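You operate a simulated robot arm through the tools that you are given. There is no shell and no other tool. Be economical: measure what you need, move in short steps, check, and stop when the job is done.

The job below is to be done with a simulated two-armed robot. You get a single attempt, and the scene is never put back.

## Task
Fetch the red rod canister and stand it on the small black tray. Take the grease tin and put it on the shelf of the blue table. Put the green magnet on the top of the blue table away on the top of the lamp table. Take the short black flat bar on the top of the blue table and put it away on the shelf under the counter. Take the yellow tin and put it on the shelf of the lamp table. Open the middle grey drawer, put the grey magnet on the top of the lamp table away inside, then shut the drawer. Put the box labelled "filters" from the top of the lamp table on the top of the pipe vise and the box that says "nozzles" on the shelf of the lamp table. Take the blue pin and leave it on the test bench in front of the pump. Pick up the upright red pipe with one hand, pass it to the other hand and put it on the fourth shelf from the bottom of the grey shelf unit. Open the top grey drawer. Do these in any order. Set down upright: red rod canister, grease tin, box, upright red pipe.
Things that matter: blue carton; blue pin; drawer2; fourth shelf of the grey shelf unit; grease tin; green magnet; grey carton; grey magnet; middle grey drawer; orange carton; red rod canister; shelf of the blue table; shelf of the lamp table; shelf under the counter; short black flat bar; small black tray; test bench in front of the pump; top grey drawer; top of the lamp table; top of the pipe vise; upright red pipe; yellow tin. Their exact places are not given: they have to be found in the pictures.

The check looks at the end state, three seconds after you hand in, the way a careful person would. Anything else that was tipped, shoved, dropped, spilled or broken makes it a failure.

## Robot
Two 7-joint arms with two-finger parallel grippers on one trunk, on a base that drives. Base frame: it is fixed to the floor where the robot stands at the start and does not move with it; the origin is under the middle of the robot, x ahead of it, y to its left, z up; the surface under the hand at the start is at about z = 0.8. Units: m, degrees, N and s.
The left shoulder is at the start at [0.11, 0.169, 1.522], the right one opposite. With the tool pointing down near the work surface each hand reaches from about 0.3 to 0.68 m from the robot's upright axis, wherever it stands, measured 20 degrees to its own side. Places, roughly: blue carton, grey carton, orange carton [0, -2.75, 0.75]; blue pin (2x2x6 cm) [-7.1, 2.4, 0.9]; drawer2 [-1.5, 2.4, 0.4]; fourth shelf of the grey shelf unit [-5.2, 2.5, 1.3]; grease tin [0.5, 0.25, 0.75]; green magnet [0.5, -0.25, 0.75]; grey magnet [0, -2.5, 0.75]; middle grey drawer [-1.5, 2.3, 0.5]; red rod canister [0.75, 0, 1]; shelf of the blue table [0.7, -0.4, 0.3]; shelf of the lamp table [-0.1, -2.9, 0.4]; shelf under the counter [-2.2, 2.5, 0.5]; short black flat bar [0.5, -0.25, 0.75]; small black tray [0.75, 0.75, 1]; test bench in front of the pump (26x18 cm) [-8.12, 2.18, 0.9]; top grey drawer [-1.5, 2.3, 0.7]; top of the lamp table [-0.1, -2.9, 0.8]; top of the pipe vise (29x20 cm) [-4.26, -2.7, 0.88]; upright red pipe (7x7x13 cm) [-5.2, 2.6, 1]. Payload 1.57 kg a hand.
The TCP of each hand is the grasp point between the finger pads, 0.03 m short of the fingertips. In the tool frame z runs along the fingers and y along their closing line. The gripper opens to 0.08 m. The fingers are 0.017 m wide and 0.012 m thick; the gripper's body (0.04 by 0.082 m) begins 0.08 m behind the TCP.
Orientation is told as [roll, pitch, yaw] about the base's x, y, z axes, in that order, counted from this pose: with the fingers straight down and closing along the base's y, the tool's x points along the base's -x, its y along +y and its z along -z.

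## Interface
- The arms move only by the tool step_arm. It takes "left_motion", "right_motion" or both (then of equal length, played together; a hand with none holds still); each is a list of rows, each an object of numbers (a shift or turn left out is 0, a gripper value left out holds the last): "dx", "dy", "dz": the shift along the tool's x, y, z in units of 30 mm (1.0 is 30 mm); "ax", "ay", "az": the turn, a rotation vector about the tool's x, y, z in units of 6 degrees (1.0 is 6 degrees); "fingers": the gripper command, from -1 (shut) to 1 (fully open), values between in proportion. In form: [{"dx": .., "dy": .., "dz": .., "ax": .., "ay": .., "az": .., "fingers": ..}, ...]. A call has 1 to 8 rows; each row shifts and turns the commanded pose from where the row before left it, along the tool's axes as they then stand. A call with a number of a shift or a turn outside -1 to 1 is refused whole. A row lasts 0.2 s, in which the tool goes at most 0.05 m and 8.6 degrees; a call with a longer step from one row to the next is refused whole, and so is a gripper value outside its range. Where a pose cannot be reached the arm comes as near as it can. A force on the tool above 40 N (or 10 N above the force at the start of the call, whichever is more), or a blocked arm, ends the call early, and 0.2 s more pass. Each finger travels about 0.072 m/s and halts on what it meets, pressing with about 32 N; the grip force reading is that of the motor and also rises with nothing between the fingers. The clock runs only during rows and for 0.2 s after the last one: add rows that do not move to give the fingers time. It gives the time, the measured TCP pose, the force on the tool (base axes), the opening and the grip force at its end, in the units of the frame above (readings bear some noise), with the torque about the TCP (base axes, N m) and any sound that the robot's microphone picked up.
- Cameras (640 x 400 px; columns grow to the right, rows downward): "scene" is now at [0.1579, -0.0024, 1.7155]; the picture's right is [0.13, -0.99, -0.00], its down [-0.80, -0.11, -0.59] and it looks along [0.58, 0.08, -0.81] (base axes); focal length 254 px, centre (320, 200). "left" rides on the left gripper at [0.072, 0.007, -0.122] in its tool frame; the picture's right is [-0.09, 1.00, 0.00], its down [-0.84, -0.08, -0.54] and it looks along [-0.54, -0.05, 0.84] (tool axes); focal length 238 px, centre (320, 200). "right" rides on the right gripper at [0.072, -0.007, -0.122] in its tool frame; the picture's right is [0.09, 1.00, 0.00], its down [-0.84, 0.08, -0.54] and it looks along [-0.54, 0.05, 0.84] (tool axes); focal length 238 px, centre (320, 200).
- camera(camera): a new picture of that camera. No time passes.
- raise_lower(by): slides the trunk up (or, below 0, down) by that many m; the arms and the scene camera ride with it, the base frame stays. It gives what a move gives, with no picture.
- roll_base(legs): drives the robot by 1 to 6 legs, each [ahead, left, turn to the left] in m, m and degrees, along the robot's own axes; the way and the turn of a leg run together, so that a leg with both is an arc; at most 1.5 m and 180 degrees a leg. The arms and the cameras ride along, it lands a little off, and it stops where it bumps. It gives what a move gives.
- pan_tilt(pan, tilt): turns the head with the scene camera to pan (to the left, within 86 degrees either way) and tilt (down, from -29 to 69), counted from straight ahead of the robot. It gives what a move gives.
- probe_pixels(camera, pixels): there is no depth. For up to 12 entries [column, row, z] of the newest picture of that camera ("zoom" is the newest enlarged one), the place [x, y] in the base frame at which the ray of that pixel passes the height z, good to about 0.002 m, but the place of the scene camera against the robot may be out by one fixed shift of up to 0.025 m in any direction. No time passes.
- close_up(camera, box): a new picture of the part [left, top, right, bottom] of that camera's present view, enlarged. No time passes.
- sign_off(): hands the job in; it is judged then, once.

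Work in short steps. Measure before you move; look again where a grasp or a placing could have gone wrong, and mend it. You have 378 turns and 360 pictures in all, those below and enlarged ones among them. Open the grippers and draw the arms clear of the work before you hand the job in, unless the task says otherwise; then end with one line.

The tools are called after "Call:" as name(argument=value, ...) on one line, values as JSON. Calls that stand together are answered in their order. step_arm: Moves the arms, as the interface text tells. Its arguments: {"type":"object","properties":{"left_motion":{"type":"array"},"right_motion":{"type":"array"}},"required":[]} The other tools are called the same way: raise_lower (by) slides the trunk up or down; roll_base (legs) drives the base; pan_tilt (pan, tilt) turns the head that bears the scene camera; camera (camera) takes a picture; probe_pixels (camera, pixels) gives the place at which the rays of pixels pass given heights; close_up (camera, box) takes an enlarged picture of a part of a camera's view; sign_off () hands the job in.

At the start:

```text
clock: 0.0
left_eef_pos: [0.6874, 0.1833, 1.2597]
left_ee_rot: [-0.1, 0.1, -0.1]
left_force: [-0.1, -0.8, 0.7]
left_wrist_torque: [0.02, 0.01, 0.02]
left_finger_gap: 0.08
left_gripper_force: 0.0
right_eef_pos: [0.5991, -0.3857, 1.2595]
right_ee_rot: [0.0, 0.0, -0.1]
right_force: [-0.1, -0.3, -0.3]
right_wrist_torque: [0.01, 0.01, 0.0]
right_finger_gap: 0.08
right_gripper_force: 0.1
trunk travel left (down, up): [-0.836, 0.054]
robot x, y, heading: [-0.0041, -0.0002, 0.2]
head pan, tilt: [7.6, 53.8]
```

scene: 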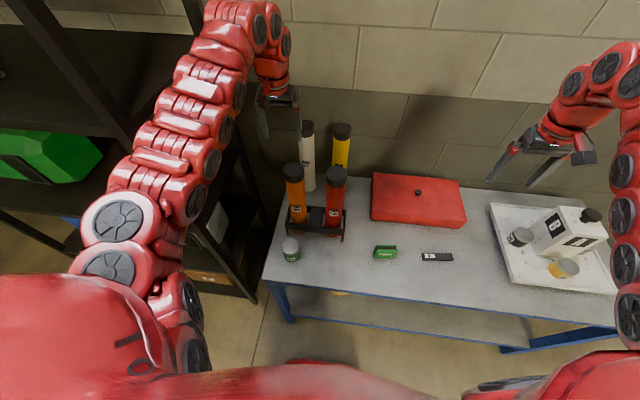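
right: 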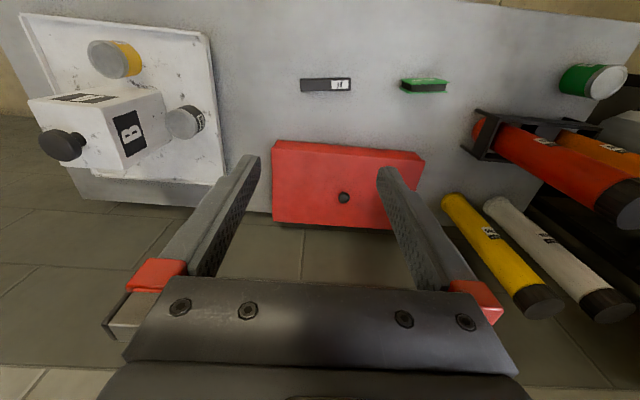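
left: 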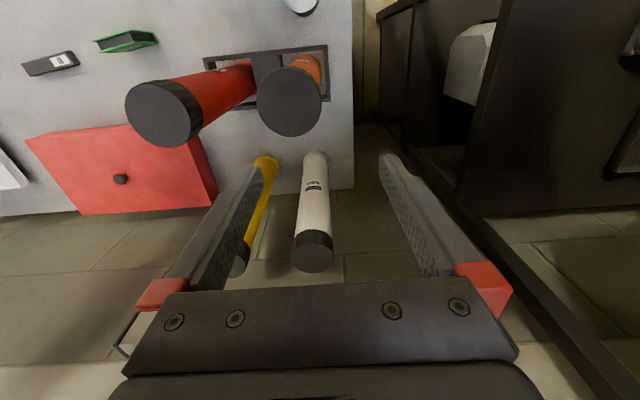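

I start by looking more closely at the blue table and its objects.

Call:
close_up(camera="scene", box=[260, 110, 480, 270])

Call:
close_up(camera="scene", box=[460, 180, 640, 300])

Call:
probe_pixels(camera="scene", pixels=[[385, 252, 0.77], [437, 257, 0.77], [291, 250, 0.8], [336, 172, 1.02], [330, 222, 0.8], [265, 278, 0.77], [490, 205, 0.77], [615, 325, 0.77], [375, 180, 0.8], [465, 222, 0.8], [342, 130, 1.0], [520, 236, 0.8]])

```text
2.50 times, centred on (370, 190) of scene
```

zoom: 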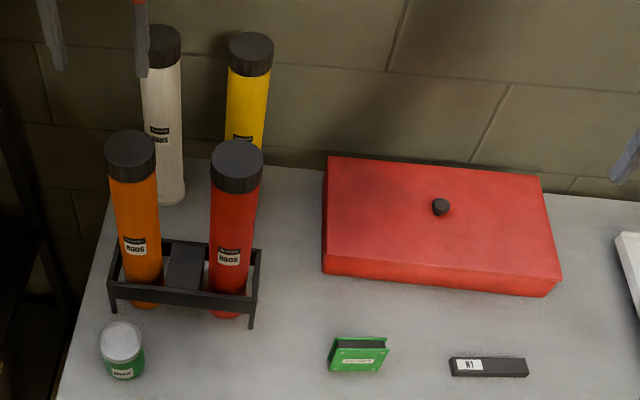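

```text
3.33 times, centred on (550, 240) of scene
```

zoom: 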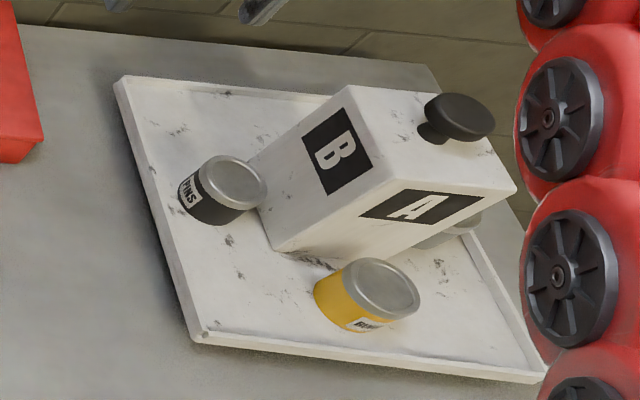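

```text
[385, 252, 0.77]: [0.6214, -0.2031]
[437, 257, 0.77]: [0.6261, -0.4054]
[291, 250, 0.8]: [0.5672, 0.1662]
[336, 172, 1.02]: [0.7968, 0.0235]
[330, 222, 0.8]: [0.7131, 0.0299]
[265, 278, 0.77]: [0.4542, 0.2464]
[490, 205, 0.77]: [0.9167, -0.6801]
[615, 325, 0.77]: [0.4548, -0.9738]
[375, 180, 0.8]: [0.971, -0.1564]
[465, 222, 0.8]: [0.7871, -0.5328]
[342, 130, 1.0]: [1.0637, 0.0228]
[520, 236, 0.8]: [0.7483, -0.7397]
```

Next I look to the left for the small black tray and around the base.

Call:
pan_tilt(pan=55, tilt=35)

Call:
camera(camera="scene")

Call:
pan_tilt(pan=-60, tilt=35)

Call:
camera(camera="scene")

```text
clock: 1.1
left_eef_pos: [0.6875, 0.1836, 1.2592]
left_ee_rot: [0.0, 0.0, 0.0]
left_force: [0.8, -0.1, 0.1]
left_wrist_torque: [0.02, -0.02, 0.02]
left_finger_gap: 0.08
left_gripper_force: 0.0
right_eef_pos: [0.5979, -0.3853, 1.261]
right_ee_rot: [0.0, 0.1, 0.0]
right_force: [1.1, 0.9, 0.0]
right_wrist_torque: [-0.02, -0.01, 0.01]
right_finger_gap: 0.0801
right_gripper_force: 0.0
trunk travel left (down, up): [-0.836, 0.054]
robot x, y, heading: [0.0008, -0.0012, -0.3]
head pan, tilt: [55.0, 35.0]
```

```text
354 pictures are left
```

scene: 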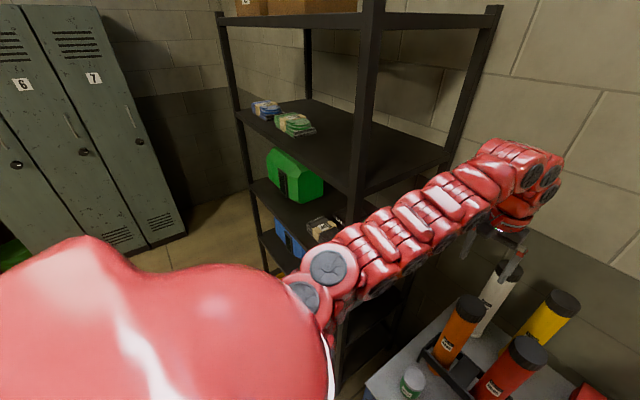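

```text
clock: 3.1
left_eef_pos: [0.6874, 0.1827, 1.26]
left_ee_rot: [-0.1, 0.0, 0.0]
left_force: [-0.5, 0.0, 0.1]
left_wrist_torque: [-0.04, -0.01, 0.03]
left_finger_gap: 0.0801
left_gripper_force: 0.0
right_eef_pos: [0.5982, -0.3853, 1.2587]
right_ee_rot: [-0.1, 0.0, 0.0]
right_force: [-0.6, 0.5, 0.5]
right_wrist_torque: [0.0, -0.02, -0.01]
right_finger_gap: 0.0801
right_gripper_force: 0.1
trunk travel left (down, up): [-0.836, 0.054]
robot x, y, heading: [-0.002, -0.0019, -0.1]
head pan, tilt: [-60.0, 35.0]
```

```text
353 pictures are left
```

scene: 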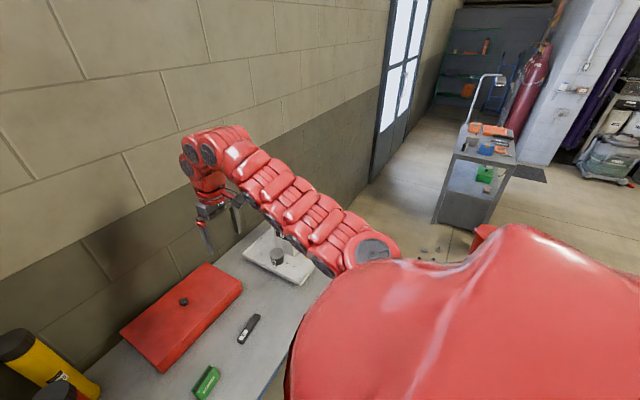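

I look again at the black rack on the left, from a better standpoint: back 0.4 m.

Call:
roll_base(legs=[[-0.4, 0, 0]])

Call:
pan_tilt(pan=40, tilt=35)

Call:
camera(camera="scene")

Call:
camera(camera="left")

```text
clock: 5.6
left_eef_pos: [0.2858, 0.1819, 1.2586]
left_ee_rot: [0.0, 0.3, -0.3]
left_force: [0.2, 0.9, -0.5]
left_wrist_torque: [0.03, 0.03, -0.01]
left_finger_gap: 0.0798
left_gripper_force: 0.1
right_eef_pos: [0.1941, -0.3868, 1.2594]
right_ee_rot: [0.0, 0.1, -0.3]
right_force: [0.8, 0.5, 0.2]
right_wrist_torque: [-0.01, 0.04, -0.02]
right_finger_gap: 0.08
right_gripper_force: 0.1
trunk travel left (down, up): [-0.836, 0.054]
robot x, y, heading: [-0.4045, -0.001, -0.4]
head pan, tilt: [-60.0, 35.0]
```

```text
clock: 7.4
left_eef_pos: [0.2844, 0.1828, 1.2599]
left_ee_rot: [0.1, 0.0, -0.2]
left_force: [-0.3, 1.1, 0.5]
left_wrist_torque: [0.03, -0.02, 0.0]
left_finger_gap: 0.0804
left_gripper_force: 0.1
right_eef_pos: [0.1926, -0.3866, 1.2601]
right_ee_rot: [0.0, 0.1, -0.4]
right_force: [0.2, 0.0, 0.9]
right_wrist_torque: [-0.03, 0.02, -0.01]
right_finger_gap: 0.08
right_gripper_force: 0.1
trunk travel left (down, up): [-0.836, 0.054]
robot x, y, heading: [-0.401, 0.0026, -0.5]
head pan, tilt: [40.0, 35.0]
```

```text
352 pictures are left
```

scene: 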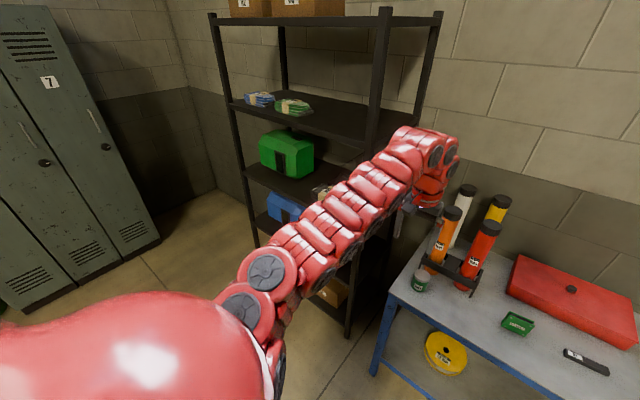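

```text
351 pictures are left
```

left: 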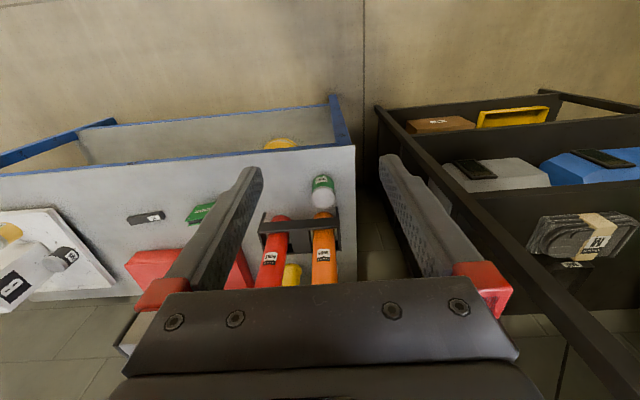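

The black rack shelf at about z=1 is hidden by the arm. I enlarge the left camera there and drive left to look at it.

Call:
close_up(camera="left", box=[440, 150, 640, 300])

Call:
roll_base(legs=[[0, 0.8, 0]])

Call:
pan_tilt(pan=0, tilt=35)

Call:
camera(camera="scene")

```text
2.67 times, centred on (540, 225) of left
```

zoom: 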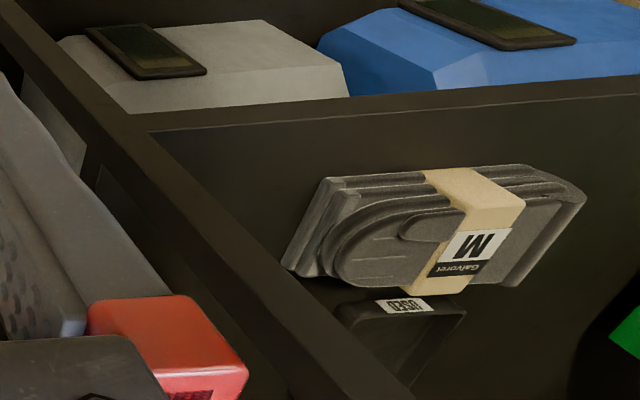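

```text
clock: 11.6
left_eef_pos: [0.2942, 0.9719, 1.2604]
left_ee_rot: [0.0, 0.0, -0.9]
left_force: [0.2, 0.0, -0.2]
left_wrist_torque: [0.06, 0.02, -0.01]
left_finger_gap: 0.0802
left_gripper_force: 0.1
right_eef_pos: [0.1973, 0.4043, 1.2573]
right_ee_rot: [0.1, 0.0, -0.9]
right_force: [-0.5, -0.5, 0.2]
right_wrist_torque: [-0.01, 0.0, 0.01]
right_finger_gap: 0.08
right_gripper_force: 0.0
trunk travel left (down, up): [-0.836, 0.054]
robot x, y, heading: [-0.3982, 0.8008, -0.8]
head pan, tilt: [40.0, 35.0]
```

```text
clock: 12.7
left_eef_pos: [0.2942, 0.9723, 1.2598]
left_ee_rot: [0.0, 0.0, -0.9]
left_force: [0.2, -0.3, 0.0]
left_wrist_torque: [0.0, -0.02, 0.02]
left_finger_gap: 0.08
left_gripper_force: 0.1
right_eef_pos: [0.1964, 0.4051, 1.2587]
right_ee_rot: [0.0, -0.1, -0.9]
right_force: [0.2, -0.2, 1.1]
right_wrist_torque: [0.02, -0.02, -0.01]
right_finger_gap: 0.08
right_gripper_force: 0.1
trunk travel left (down, up): [-0.836, 0.054]
robot x, y, heading: [-0.3956, 0.7978, -1.0]
head pan, tilt: [0.0, 35.0]
```

```text
349 pictures are left
```

scene: 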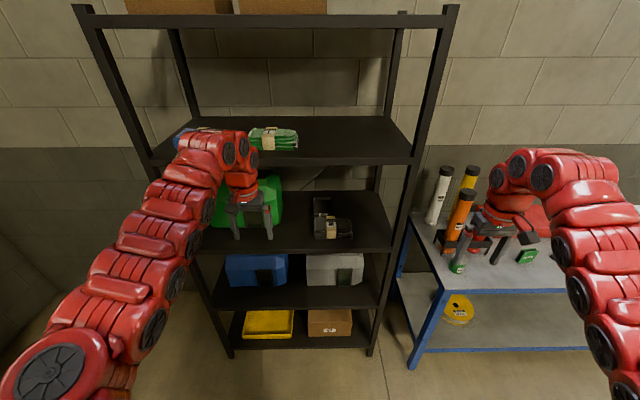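

The gloves and the small tray behind them sit on the third shelf near (325,215). I enlarge and measure the shelf.

Call:
close_up(camera="scene", box=[270, 170, 420, 260])

Call:
probe_pixels(camera="scene", pixels=[[335, 240, 0.97], [335, 250, 0.97], [320, 197, 0.97], [155, 163, 1.35], [412, 160, 1.35], [230, 357, 0.0], [372, 352, 0.0], [325, 210, 0.97], [440, 5, 1.8], [391, 250, 0.97]])

```text
4.27 times, centred on (345, 215) of scene
```

zoom: 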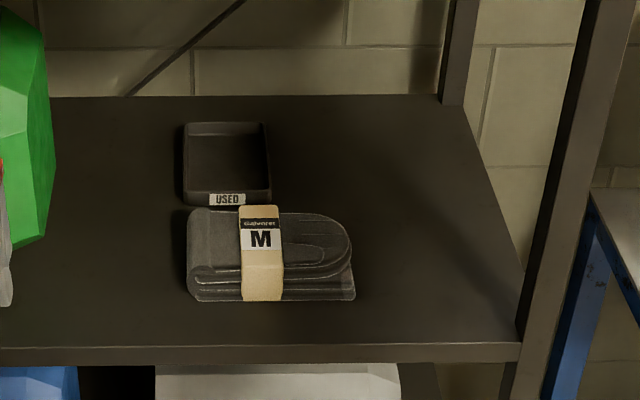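

```text
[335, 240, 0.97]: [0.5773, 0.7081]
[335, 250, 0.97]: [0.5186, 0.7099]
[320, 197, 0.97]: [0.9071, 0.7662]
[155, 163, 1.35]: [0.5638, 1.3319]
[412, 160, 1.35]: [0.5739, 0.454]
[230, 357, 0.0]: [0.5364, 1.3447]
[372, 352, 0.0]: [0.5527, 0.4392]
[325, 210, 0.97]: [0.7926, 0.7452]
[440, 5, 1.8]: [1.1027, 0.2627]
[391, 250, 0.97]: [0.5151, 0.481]
```

The tray (labelled USED) lies behind the gloves, under a shelf, so the canister needs a horizontal grasp. I turn the left tool to horizontal here, in free space.

Call:
step_arm(left_motion=[{"dx": 0.75, "dy": -0.62, "dz": 0.4}, {"dx": 0.75, "dy": -0.62, "dz": 0.4}, {"dx": 0.75, "dy": -0.62, "dz": 0.4}, {"dx": 0.75, "dy": -0.62, "dz": 0.4}, {"dx": 0.75, "dy": -0.62, "dz": 0.4}, {"dx": 0.75, "dy": -0.62, "dz": 0.4}, {"dx": 0.75, "dy": -0.62, "dz": 0.4}, {"dx": 0.75, "dy": -0.62, "dz": 0.4}])

Call:
step_arm(left_motion=[{"ay": -1}, {"ay": -1}, {"ay": -1}, {"ay": -1}, {"ay": -1}, {"ay": -1}, {"ay": -1}, {"ay": -1}])

Call:
step_arm(left_motion=[{"ay": -1}, {"ay": -1}, {"ay": -1}, {"ay": -1}, {"ay": -1}, {"ay": -1}, {"ay": -1}, {}])

Call:
camera(camera="scene")

```text
clock: 14.5
left_eef_pos: [0.2406, 0.9329, 1.2315]
left_ee_rot: [0.1, 0.1, -0.9]
left_force: [-0.3, 0.4, 0.8]
left_wrist_torque: [0.02, 0.01, -0.01]
left_finger_gap: 0.0801
left_gripper_force: 0.1
left hand out of reach, approached as far as the arm can: row 3, 4, 5, 6, 7, 8
right_eef_pos: [0.1964, 0.4047, 1.2598]
right_ee_rot: [-0.1, -0.1, -0.9]
right_force: [0.7, 0.7, -0.5]
right_wrist_torque: [-0.01, -0.01, -0.02]
right_finger_gap: 0.0799
right_gripper_force: 0.0
trunk travel left (down, up): [-0.836, 0.054]
robot x, y, heading: [-0.4001, 0.7971, -0.8]
head pan, tilt: [0.0, 35.0]
```

```text
clock: 16.3
left_eef_pos: [0.2401, 0.9331, 1.232]
left_ee_rot: [0.0, 0.0, -1.0]
left_force: [-0.3, 0.7, -0.4]
left_wrist_torque: [0.02, -0.02, 0.01]
left_finger_gap: 0.0802
left_gripper_force: 0.0
left hand out of reach, approached as far as the arm can: row 1, 2, 3, 4, 5, 6, 7, 8
right_eef_pos: [0.1965, 0.405, 1.2598]
right_ee_rot: [0.0, 0.0, -0.8]
right_force: [1.2, -0.8, 0.6]
right_wrist_torque: [-0.03, -0.01, 0.04]
right_finger_gap: 0.08
right_gripper_force: 0.1
trunk travel left (down, up): [-0.836, 0.054]
robot x, y, heading: [-0.3932, 0.7996, -0.7]
head pan, tilt: [0.0, 35.0]
```

```text
clock: 18.1
left_eef_pos: [0.24, 0.9331, 1.231]
left_ee_rot: [0.0, -0.1, -0.9]
left_force: [-0.5, -0.9, 0.4]
left_wrist_torque: [0.0, 0.04, -0.02]
left_finger_gap: 0.0803
left_gripper_force: 0.0
left hand out of reach, approached as far as the arm can: row 1, 2, 3, 4, 5, 6, 7
right_eef_pos: [0.1973, 0.405, 1.2591]
right_ee_rot: [0.0, 0.0, -0.9]
right_force: [0.7, 0.1, 0.5]
right_wrist_torque: [-0.02, 0.0, 0.02]
right_finger_gap: 0.0799
right_gripper_force: 0.1
trunk travel left (down, up): [-0.836, 0.054]
robot x, y, heading: [-0.3974, 0.7987, -1.1]
head pan, tilt: [0.0, 35.0]
```

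```text
347 pictures are left
```

scene: 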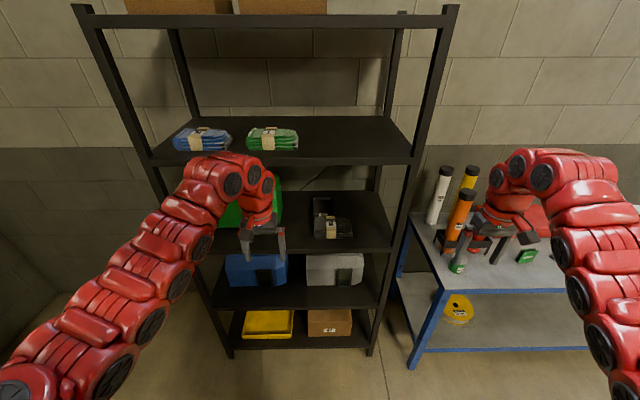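

The arm folded to a limit. I move it out again and then try the turn, to see if the reference is the measured pose.

Call:
step_arm(left_motion=[{"dx": -1}, {"dx": -1}, {"dx": -1, "dz": 0.5}, {"dx": -1, "dz": 0.5}, {"ay": -1, "dz": 0.5}, {"ay": -1}, {"ay": -1}, {"ay": -1}])

```text
clock: 19.9
left_eef_pos: [0.3552, 0.9321, 1.2038]
left_ee_rot: [-0.1, -23.9, -0.7]
left_force: [0.0, -0.5, 0.3]
left_wrist_torque: [0.02, -0.01, -0.04]
left_finger_gap: 0.08
left_gripper_force: 0.0
left hand out of reach, approached as far as the arm can: row 4, 8
right_eef_pos: [0.1958, 0.4071, 1.2604]
right_ee_rot: [-0.1, 0.1, -1.0]
right_force: [0.0, 0.3, 1.0]
right_wrist_torque: [-0.01, 0.04, 0.02]
right_finger_gap: 0.0803
right_gripper_force: 0.1
trunk travel left (down, up): [-0.836, 0.054]
robot x, y, heading: [-0.3951, 0.7993, -1.1]
head pan, tilt: [0.0, 35.0]
```

Commands restart from the actual pose. I continue the turn.

Call:
step_arm(left_motion=[{"ay": -1}, {"ay": -1}, {"ay": -1}, {"ay": -1}, {"ay": -1}, {"ay": -1}, {"ay": -1}, {"ay": -1}])

Call:
step_arm(left_motion=[{"ay": -1}, {"ay": -1}, {"ay": -1}, {"dz": -0.3}, {"dz": -0.5}, {"dx": 1}, {"dx": 1}, {"dx": 1}])

Call:
camera(camera="left")

```text
clock: 21.7
left_eef_pos: [0.4764, 0.9345, 1.2029]
left_ee_rot: [2.0, -68.1, -1.0]
left_force: [0.1, 0.4, -0.1]
left_wrist_torque: [0.0, 0.0, -0.02]
left_finger_gap: 0.08
left_gripper_force: 0.1
left hand out of reach, approached as far as the arm can: row 1, 2, 3, 4, 5, 6, 7, 8
right_eef_pos: [0.198, 0.4055, 1.2603]
right_ee_rot: [0.0, 0.0, -0.9]
right_force: [0.2, 0.2, 0.6]
right_wrist_torque: [0.03, 0.0, 0.0]
right_finger_gap: 0.08
right_gripper_force: 0.1
trunk travel left (down, up): [-0.836, 0.054]
robot x, y, heading: [-0.3942, 0.7979, -1.3]
head pan, tilt: [0.0, 35.0]
```

```text
clock: 23.5
left_eef_pos: [0.4554, 0.9338, 1.1145]
left_ee_rot: [12.0, -86.3, -11.2]
left_force: [0.8, 0.7, -0.5]
left_wrist_torque: [-0.04, 0.02, 0.01]
left_finger_gap: 0.0797
left_gripper_force: 0.0
left hand out of reach, approached as far as the arm can: row 5
right_eef_pos: [0.1971, 0.4047, 1.2602]
right_ee_rot: [0.0, 0.0, -1.0]
right_force: [-0.2, -0.8, 0.1]
right_wrist_torque: [0.01, 0.03, -0.01]
right_finger_gap: 0.0799
right_gripper_force: 0.0
trunk travel left (down, up): [-0.836, 0.054]
robot x, y, heading: [-0.3984, 0.7989, -0.8]
head pan, tilt: [0.0, 35.0]
```

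```text
346 pictures are left
```

left: 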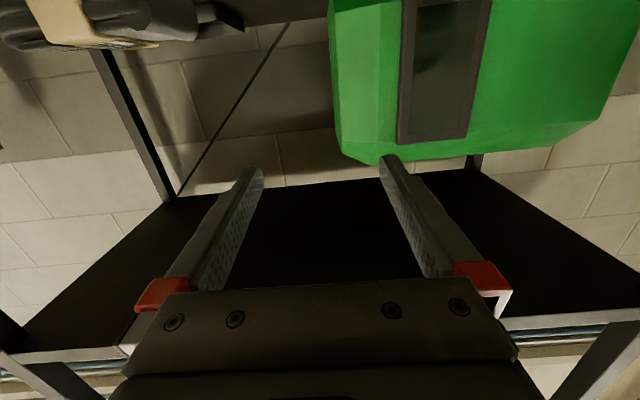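

Tool is now horizontal with TCP about 0.85 m ahead of the robot. I drive right so the left hand is in front of the red canister and look.

Call:
roll_base(legs=[[0, -0.9, 1]])

Call:
camera(camera="scene")

Call:
camera(camera="left")

Call:
camera(camera="right")

```text
clock: 28.3
left_eef_pos: [0.4438, 0.0402, 1.1142]
left_ee_rot: [11.0, -86.2, -9.5]
left_force: [-0.1, -0.2, 0.4]
left_wrist_torque: [0.0, -0.01, -0.03]
left_finger_gap: 0.0802
left_gripper_force: 0.1
right_eef_pos: [0.1916, -0.4911, 1.2593]
right_ee_rot: [0.0, 0.0, -0.3]
right_force: [0.2, -0.4, 0.0]
right_wrist_torque: [-0.04, 0.0, 0.0]
right_finger_gap: 0.0801
right_gripper_force: 0.1
trunk travel left (down, up): [-0.836, 0.054]
robot x, y, heading: [-0.4075, -0.1041, -0.4]
head pan, tilt: [0.0, 35.0]
```

```text
345 pictures are left
```

scene: 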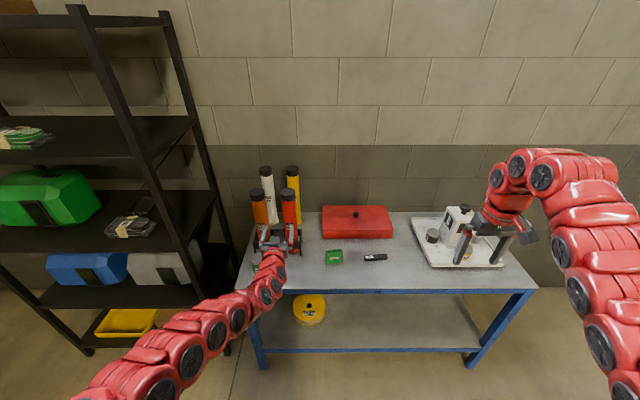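

```text
344 pictures are left
```

left: 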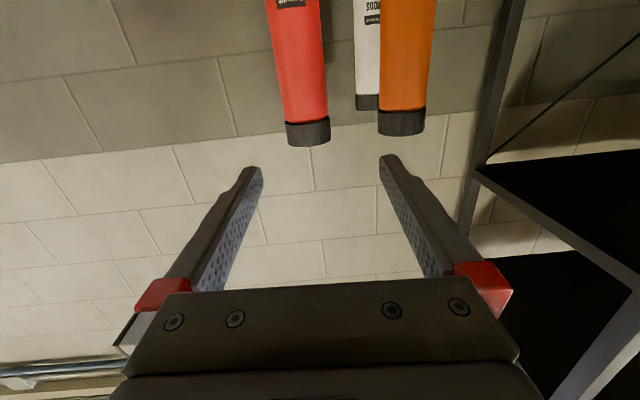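

```text
343 pictures are left
```

right: 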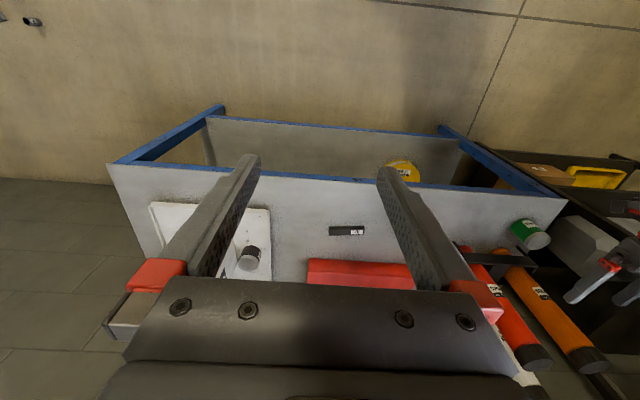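

I probe table legs, edges and triangulate the red canister's top from both cameras.

Call:
probe_pixels(camera="scene", pixels=[[264, 369, 0.0], [470, 366, 0.0], [240, 290, 0.75], [537, 291, 0.75], [240, 290, 0.8], [289, 191, 1.0], [289, 191, 1.1], [264, 349, 0.2], [264, 349, 0.3], [335, 257, 0.77], [376, 257, 0.77], [436, 236, 0.8]])

Call:
probe_pixels(camera="left", pixels=[[307, 142, 1.15], [307, 142, 1.2], [307, 142, 1.3], [307, 124, 1.2], [307, 124, 1.3], [401, 132, 1.2]])

Call:
probe_pixels(camera="right", pixels=[[108, 163, 0.75], [566, 198, 0.75], [108, 163, 0.8], [346, 231, 0.77], [250, 250, 0.8], [346, 231, 0.8], [530, 245, 0.8], [530, 245, 0.85], [565, 370, 1.0], [533, 360, 1.0], [533, 360, 1.1]])

```text
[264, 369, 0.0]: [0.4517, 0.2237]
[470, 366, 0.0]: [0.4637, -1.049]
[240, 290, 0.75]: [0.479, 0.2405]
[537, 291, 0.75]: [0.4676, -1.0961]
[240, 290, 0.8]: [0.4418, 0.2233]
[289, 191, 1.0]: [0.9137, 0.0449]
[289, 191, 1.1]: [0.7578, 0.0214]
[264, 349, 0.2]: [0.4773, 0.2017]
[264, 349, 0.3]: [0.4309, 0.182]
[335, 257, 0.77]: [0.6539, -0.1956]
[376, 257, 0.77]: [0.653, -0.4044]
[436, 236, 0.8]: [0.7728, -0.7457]
```

```text
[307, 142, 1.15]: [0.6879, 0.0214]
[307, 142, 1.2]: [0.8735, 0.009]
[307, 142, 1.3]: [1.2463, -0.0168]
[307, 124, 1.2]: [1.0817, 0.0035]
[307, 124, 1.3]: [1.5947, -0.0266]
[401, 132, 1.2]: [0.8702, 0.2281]
```

```text
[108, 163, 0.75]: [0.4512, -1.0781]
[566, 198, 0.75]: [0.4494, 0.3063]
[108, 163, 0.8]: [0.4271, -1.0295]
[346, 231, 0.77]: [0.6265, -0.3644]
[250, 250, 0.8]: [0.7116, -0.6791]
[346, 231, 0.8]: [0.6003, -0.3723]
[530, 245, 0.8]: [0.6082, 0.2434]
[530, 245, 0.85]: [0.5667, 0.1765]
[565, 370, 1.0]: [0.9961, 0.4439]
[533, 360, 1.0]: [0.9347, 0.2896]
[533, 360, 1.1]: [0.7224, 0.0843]
```

Table top is about z 0.8, red canister about (0.70, 0.02), top near 1.14. I level the tool, lower it to about z=1.0 and go forward a little, then look.

Call:
step_arm(left_motion=[{"ay": -0.6, "dx": 0.9, "dy": -0.3}, {"dx": 1, "dy": -0.3}, {"dx": 1, "dy": -0.2}, {"dx": 0.8}, {"dz": 1}, {"dz": 1}, {}])

Call:
camera(camera="left")

Call:
camera(camera="scene")

```text
clock: 29.9
left_eef_pos: [0.4678, 0.0208, 1.0639]
left_ee_rot: [77.5, -89.2, -76.0]
left_force: [1.7, -0.6, 0.3]
left_wrist_torque: [0.0, -0.01, 0.03]
left_finger_gap: 0.0802
left_gripper_force: 0.0
left hand out of reach, approached as far as the arm can: row 2, 3, 4, 5, 6
right_eef_pos: [0.1917, -0.4925, 1.2582]
right_ee_rot: [0.1, 0.0, -0.3]
right_force: [0.6, -0.6, -0.8]
right_wrist_torque: [0.01, -0.01, 0.02]
right_finger_gap: 0.0799
right_gripper_force: 0.0
trunk travel left (down, up): [-0.836, 0.054]
robot x, y, heading: [-0.4068, -0.1055, -0.1]
head pan, tilt: [0.0, 35.0]
```

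```text
342 pictures are left
```

left: 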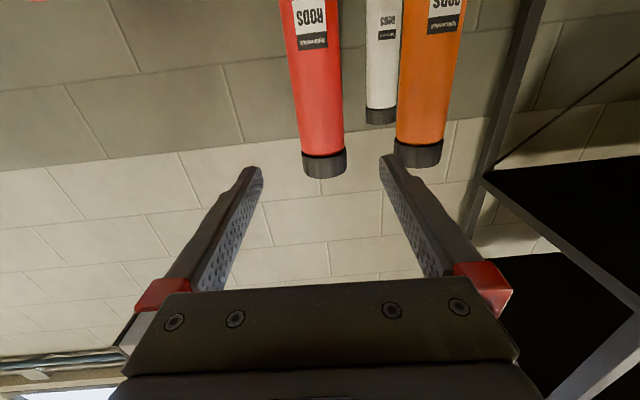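

```text
341 pictures are left
```

scene: 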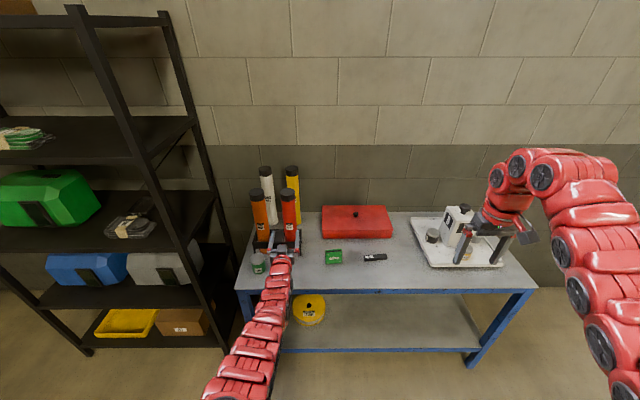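

The arm is at full stretch; the trunk must come lower. I back off 0.15 m, lower the trunk 0.3 m and raise the hand back to about z=1.0.

Call:
roll_base(legs=[[-0.15, 0, 0]])

Call:
raise_lower(by=-0.3)

Call:
step_arm(left_motion=[{"dx": -1}, {"dx": -1}, {"dx": -1}, {"dx": -1}, {"dx": -1}, {"dx": -1}, {"dx": -1}, {"dx": -1}])

```text
clock: 31.2
left_eef_pos: [0.3184, 0.0226, 1.0618]
left_ee_rot: [69.7, -89.1, -68.2]
left_force: [0.4, 0.0, 0.3]
left_wrist_torque: [-0.02, 0.0, 0.01]
left_finger_gap: 0.0799
left_gripper_force: 0.1
right_eef_pos: [0.043, -0.4927, 1.257]
right_ee_rot: [0.0, 0.1, -0.2]
right_force: [0.3, 0.5, -0.6]
right_wrist_torque: [0.01, -0.01, 0.0]
right_finger_gap: 0.08
right_gripper_force: 0.1
trunk travel left (down, up): [-0.836, 0.054]
robot x, y, heading: [-0.5575, -0.1042, -0.5]
head pan, tilt: [0.0, 35.0]
```

```text
clock: 34.2
left_eef_pos: [0.3175, 0.0224, 0.7638]
left_ee_rot: [77.0, -89.2, -75.6]
left_force: [0.5, 1.0, -0.2]
left_wrist_torque: [-0.01, -0.02, -0.02]
left_finger_gap: 0.0797
left_gripper_force: 0.0
right_eef_pos: [0.0405, -0.4923, 0.96]
right_ee_rot: [-0.1, 0.0, -0.4]
right_force: [0.0, -0.2, -0.1]
right_wrist_torque: [0.02, 0.01, 0.0]
right_finger_gap: 0.0801
right_gripper_force: 0.1
trunk travel left (down, up): [-0.536, 0.354]
robot x, y, heading: [-0.5553, -0.1023, -0.4]
head pan, tilt: [0.0, 35.0]
```

```text
clock: 36.0
left_eef_pos: [0.3197, 0.011, 0.9996]
left_ee_rot: [164.8, -86.3, -165.3]
left_force: [0.0, -0.3, -0.3]
left_wrist_torque: [0.0, 0.04, -0.03]
left_finger_gap: 0.0799
left_gripper_force: 0.1
left hand out of reach, approached as far as the arm can: row 7, 8
right_eef_pos: [0.0399, -0.493, 0.9589]
right_ee_rot: [-0.1, 0.0, -0.4]
right_force: [-0.7, 0.4, -0.6]
right_wrist_torque: [-0.01, -0.02, -0.01]
right_finger_gap: 0.08
right_gripper_force: 0.0
trunk travel left (down, up): [-0.536, 0.354]
robot x, y, heading: [-0.5551, -0.1056, -0.5]
head pan, tilt: [0.0, 35.0]
```

Hand is at z≈1.0. I correct the 3.6° tilt and drive forward 0.27 m, then look.

Call:
step_arm(left_motion=[{"ay": 0.6}, {"dy": 0.3}])

Call:
roll_base(legs=[[0.27, 0, 0.5]])

Call:
camera(camera="left")

Call:
camera(camera="scene")

```text
clock: 36.6
left_eef_pos: [0.322, 0.0153, 0.9998]
left_ee_rot: [144.0, -88.3, -145.9]
left_force: [-0.1, -0.5, -0.3]
left_wrist_torque: [0.0, 0.01, -0.01]
left_finger_gap: 0.0802
left_gripper_force: 0.1
left hand out of reach, approached as far as the arm can: row 1
right_eef_pos: [0.0419, -0.4923, 0.9596]
right_ee_rot: [0.0, 0.0, -0.4]
right_force: [-0.1, -0.7, 0.4]
right_wrist_torque: [-0.03, -0.02, -0.02]
right_finger_gap: 0.0799
right_gripper_force: 0.1
trunk travel left (down, up): [-0.536, 0.354]
robot x, y, heading: [-0.5574, -0.098, -0.5]
head pan, tilt: [0.0, 35.0]
```

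```text
clock: 38.6
left_eef_pos: [0.5967, 0.0181, 1.0005]
left_ee_rot: [143.2, -88.2, -144.5]
left_force: [0.3, -0.9, 0.0]
left_wrist_torque: [0.02, 0.0, -0.01]
left_finger_gap: 0.0799
left_gripper_force: 0.1
right_eef_pos: [0.319, -0.4905, 0.9586]
right_ee_rot: [-0.1, 0.0, 0.0]
right_force: [0.0, 0.2, -0.6]
right_wrist_torque: [0.0, 0.04, -0.02]
right_finger_gap: 0.0801
right_gripper_force: 0.0
trunk travel left (down, up): [-0.536, 0.354]
robot x, y, heading: [-0.2765, -0.1049, -0.2]
head pan, tilt: [0.0, 35.0]
```

```text
340 pictures are left
```

left: 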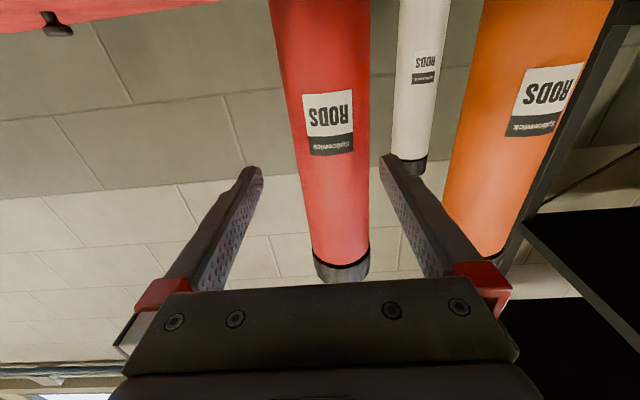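

```text
339 pictures are left
```

scene: 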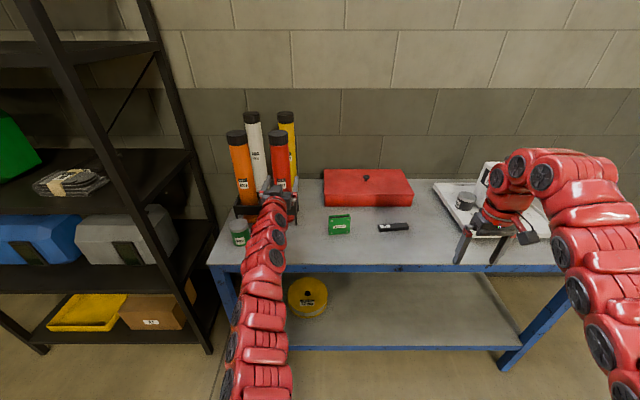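

I probe the canister's left and right edges at z = 1.0 and its base in the scene view.

Call:
probe_pixels(camera="left", pixels=[[299, 136, 1.0], [365, 136, 1.0], [332, 136, 1.0], [460, 136, 1.0], [342, 283, 1.14], [342, 270, 1.13]])

Call:
close_up(camera="scene", box=[200, 100, 320, 260])

```text
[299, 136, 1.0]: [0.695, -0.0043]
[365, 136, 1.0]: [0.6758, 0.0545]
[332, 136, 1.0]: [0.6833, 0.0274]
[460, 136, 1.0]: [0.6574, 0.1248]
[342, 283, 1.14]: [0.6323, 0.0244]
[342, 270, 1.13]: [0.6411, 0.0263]
```

```text
2.50 times, centred on (260, 180) of scene
```

zoom: 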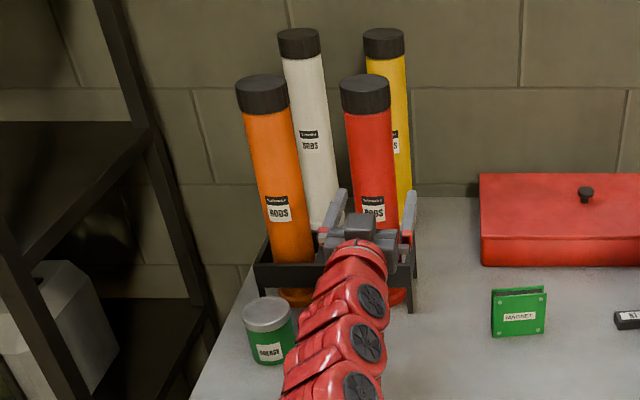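

Canister axis is about (0.69, 0.027). I shift 8 mm to the left and advance 0.093 m.

Call:
step_arm(left_motion=[{"dy": 0.3}, {"dz": 1}, {"dz": 1}, {"dz": 1}, {}])

Call:
camera(camera="left")

Call:
close_up(camera="scene", box=[200, 100, 320, 260])

```text
clock: 39.8
left_eef_pos: [0.6815, 0.0284, 0.9954]
left_ee_rot: [73.0, -89.1, -73.2]
left_force: [-0.1, 0.0, -0.6]
left_wrist_torque: [0.02, -0.01, 0.01]
left_finger_gap: 0.0799
left_gripper_force: 0.1
left hand out of reach, approached as far as the arm can: row 4
right_eef_pos: [0.3178, -0.4904, 0.9598]
right_ee_rot: [0.0, 0.0, -0.1]
right_force: [-0.4, 0.0, 0.3]
right_wrist_torque: [0.02, -0.01, -0.02]
right_finger_gap: 0.0801
right_gripper_force: 0.1
trunk travel left (down, up): [-0.536, 0.354]
robot x, y, heading: [-0.2795, -0.1036, -0.2]
head pan, tilt: [0.0, 35.0]
```

```text
337 pictures are left
```

left: 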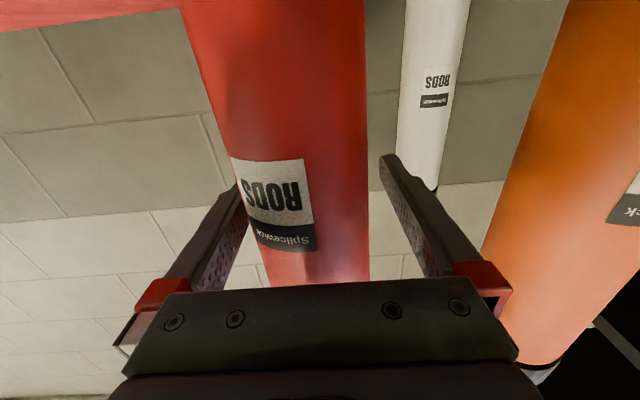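

```text
2.50 times, centred on (260, 180) of scene
```

zoom: 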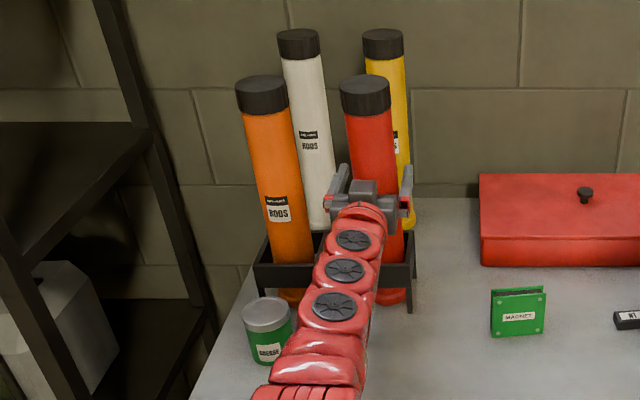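

In the wrist view the canister sits about 12 mm toward −y of the finger centre. I shift −12 mm and look again.

Call:
step_arm(left_motion=[{"dy": -0.4}, {}])

Call:
roll_base(legs=[[0.015, 0, 0]])

Call:
camera(camera="left")

```text
clock: 40.4
left_eef_pos: [0.6834, 0.0325, 0.9895]
left_ee_rot: [19.1, -88.8, -18.3]
left_force: [-0.4, 0.3, 0.6]
left_wrist_torque: [-0.01, 0.0, 0.0]
left_finger_gap: 0.08
left_gripper_force: 0.1
left hand out of reach, approached as far as the arm can: row 1
right_eef_pos: [0.3189, -0.4895, 0.9593]
right_ee_rot: [-0.1, 0.0, -0.2]
right_force: [-0.1, -0.3, -0.6]
right_wrist_torque: [-0.04, -0.01, 0.01]
right_finger_gap: 0.0799
right_gripper_force: 0.1
trunk travel left (down, up): [-0.536, 0.354]
robot x, y, heading: [-0.2773, -0.1055, -0.2]
head pan, tilt: [0.0, 35.0]
```

```text
clock: 41.1
left_eef_pos: [0.7001, 0.0309, 0.9899]
left_ee_rot: [20.4, -88.8, -19.6]
left_force: [-1.0, -0.1, 0.2]
left_wrist_torque: [0.0, -0.01, 0.0]
left_finger_gap: 0.0799
left_gripper_force: 0.1
right_eef_pos: [0.3322, -0.4896, 0.9595]
right_ee_rot: [0.0, 0.1, -0.1]
right_force: [-0.1, 0.0, -0.9]
right_wrist_torque: [0.01, 0.02, 0.0]
right_finger_gap: 0.08
right_gripper_force: 0.0
trunk travel left (down, up): [-0.536, 0.354]
robot x, y, heading: [-0.2678, -0.1033, 0.1]
head pan, tilt: [0.0, 35.0]
```

```text
335 pictures are left
```

left: 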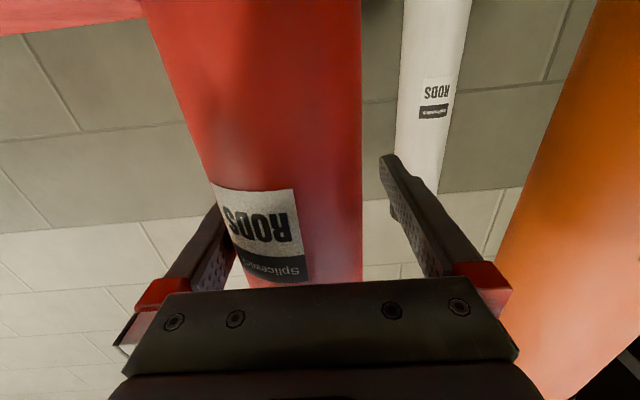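

The arm is at its stretch limit, so I use the base: shift right 14 mm.

Call:
roll_base(legs=[[0, -0.014, 0]])

Call:
camera(camera="left")

```text
clock: 41.9
left_eef_pos: [0.6992, 0.0177, 0.9895]
left_ee_rot: [19.3, -88.8, -18.5]
left_force: [0.9, 0.4, 0.6]
left_wrist_torque: [-0.04, -0.03, -0.01]
left_finger_gap: 0.0799
left_gripper_force: 0.1
right_eef_pos: [0.333, -0.5026, 0.9602]
right_ee_rot: [0.0, 0.0, -0.1]
right_force: [-0.1, 0.1, -1.0]
right_wrist_torque: [0.03, -0.01, 0.04]
right_finger_gap: 0.0802
right_gripper_force: 0.1
trunk travel left (down, up): [-0.536, 0.354]
robot x, y, heading: [-0.267, -0.1184, -0.0]
head pan, tilt: [0.0, 35.0]
```

```text
334 pictures are left
```

left: 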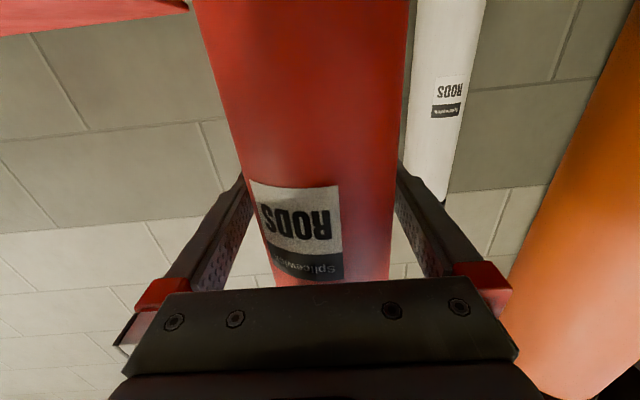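

The canister is centred between the fingers. I close the gripper and read the gap.

Call:
step_arm(left_motion=[{"fingers": -1}, {}, {}, {}])

Call:
camera(camera="left")

```text
clock: 42.9
left_eef_pos: [0.6989, 0.0178, 0.9902]
left_ee_rot: [19.8, -88.8, -19.2]
left_force: [-0.5, 0.2, -0.1]
left_wrist_torque: [0.01, -0.03, -0.03]
left_finger_gap: 0.0557
left_gripper_force: 32.1
right_eef_pos: [0.3333, -0.5041, 0.9604]
right_ee_rot: [0.0, 0.0, -0.1]
right_force: [0.5, -0.6, 0.1]
right_wrist_torque: [-0.01, -0.01, 0.03]
right_finger_gap: 0.08
right_gripper_force: 0.1
trunk travel left (down, up): [-0.536, 0.354]
robot x, y, heading: [-0.2643, -0.1155, 0.1]
head pan, tilt: [0.0, 35.0]
```

```text
333 pictures are left
```

left: 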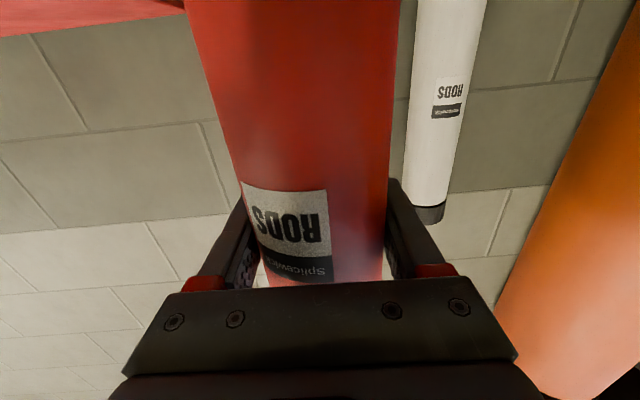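

Gripped at 0.056 m. I lift with the trunk by 0.16 m.

Call:
raise_lower(by=0.16)

Call:
camera(camera="scene")

```text
clock: 44.5
left_eef_pos: [0.697, 0.0205, 1.1444]
left_ee_rot: [20.4, -88.8, -19.6]
left_force: [-0.3, 0.2, -1.7]
left_wrist_torque: [0.34, -0.11, -0.02]
left_finger_gap: 0.0553
left_gripper_force: 32.3
right_eef_pos: [0.3318, -0.5035, 1.1151]
right_ee_rot: [0.0, -0.3, -0.1]
right_force: [-1.2, -0.1, 0.8]
right_wrist_torque: [0.0, -0.04, -0.05]
right_finger_gap: 0.0801
right_gripper_force: 0.0
trunk travel left (down, up): [-0.689, 0.201]
robot x, y, heading: [-0.2658, -0.1158, -0.0]
head pan, tilt: [0.0, 35.0]
stopped: the force on the tool passed its limit at 44 N (the readings are from after the stop); the commanded pose is now the measured one
```

```text
332 pictures are left
```

scene: 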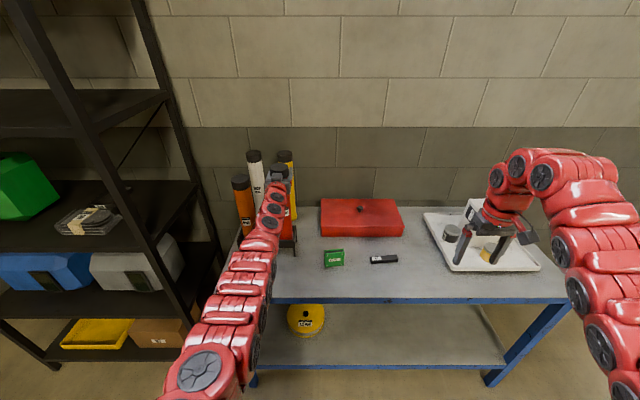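

The force limit tripped near the end; I look closely at the canister and holder.

Call:
close_up(camera="scene", box=[210, 130, 330, 290])

Call:
camera(camera="left")

Call:
camera(camera="right")

```text
2.50 times, centred on (270, 210) of scene
```

zoom: 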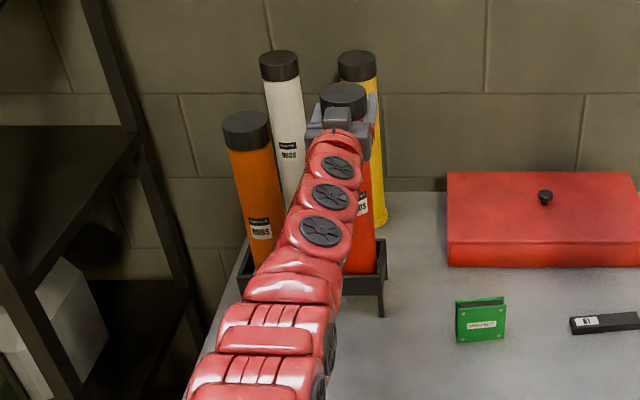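

```text
330 pictures are left
```

left: 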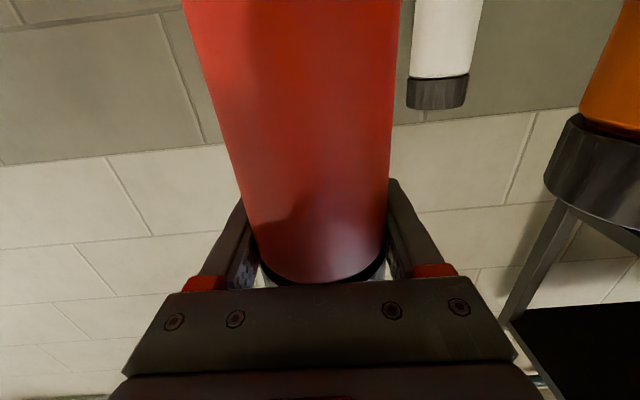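

```text
329 pictures are left
```

right: 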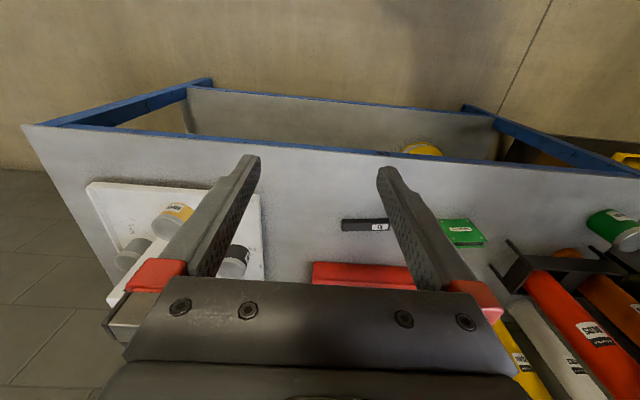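

I measure how far the red canister rose against the orange one.

Call:
probe_pixels(camera="scene", pixels=[[240.4, 181, 1.14], [240.4, 181, 1.2], [279, 168, 1.14], [279, 168, 1.2], [279, 168, 1.25], [254, 155, 1.14], [254, 155, 1.2], [285, 155, 1.14]])

Call:
step_arm(left_motion=[{}])

```text
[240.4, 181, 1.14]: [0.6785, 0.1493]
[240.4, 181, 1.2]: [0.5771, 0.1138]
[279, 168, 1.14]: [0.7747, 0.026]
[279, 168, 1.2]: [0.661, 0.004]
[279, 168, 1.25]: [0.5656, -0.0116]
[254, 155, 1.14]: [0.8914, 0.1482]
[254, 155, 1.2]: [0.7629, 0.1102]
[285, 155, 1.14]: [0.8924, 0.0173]
```

```text
clock: 44.9
left_eef_pos: [0.6997, 0.0195, 1.1393]
left_ee_rot: [16.7, -88.6, -15.8]
left_force: [-0.1, 0.1, -2.6]
left_wrist_torque: [0.45, -0.18, -0.01]
left_finger_gap: 0.0553
left_gripper_force: 31.9
right_eef_pos: [0.3343, -0.5032, 1.1119]
right_ee_rot: [0.1, 0.0, -0.2]
right_force: [-1.3, 0.0, -0.4]
right_wrist_torque: [0.01, 0.04, 0.04]
right_finger_gap: 0.0799
right_gripper_force: 0.0
trunk travel left (down, up): [-0.689, 0.201]
robot x, y, heading: [-0.2627, -0.1155, -0.2]
head pan, tilt: [0.0, 35.0]
```

I look at the holder from the right wrist camera enlarged.

Call:
close_up(camera="right", box=[440, 180, 640, 400])

```text
1.82 times, centred on (540, 290) of right
```

zoom: 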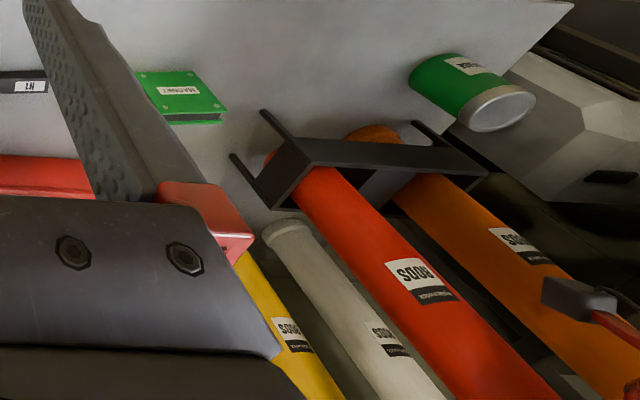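

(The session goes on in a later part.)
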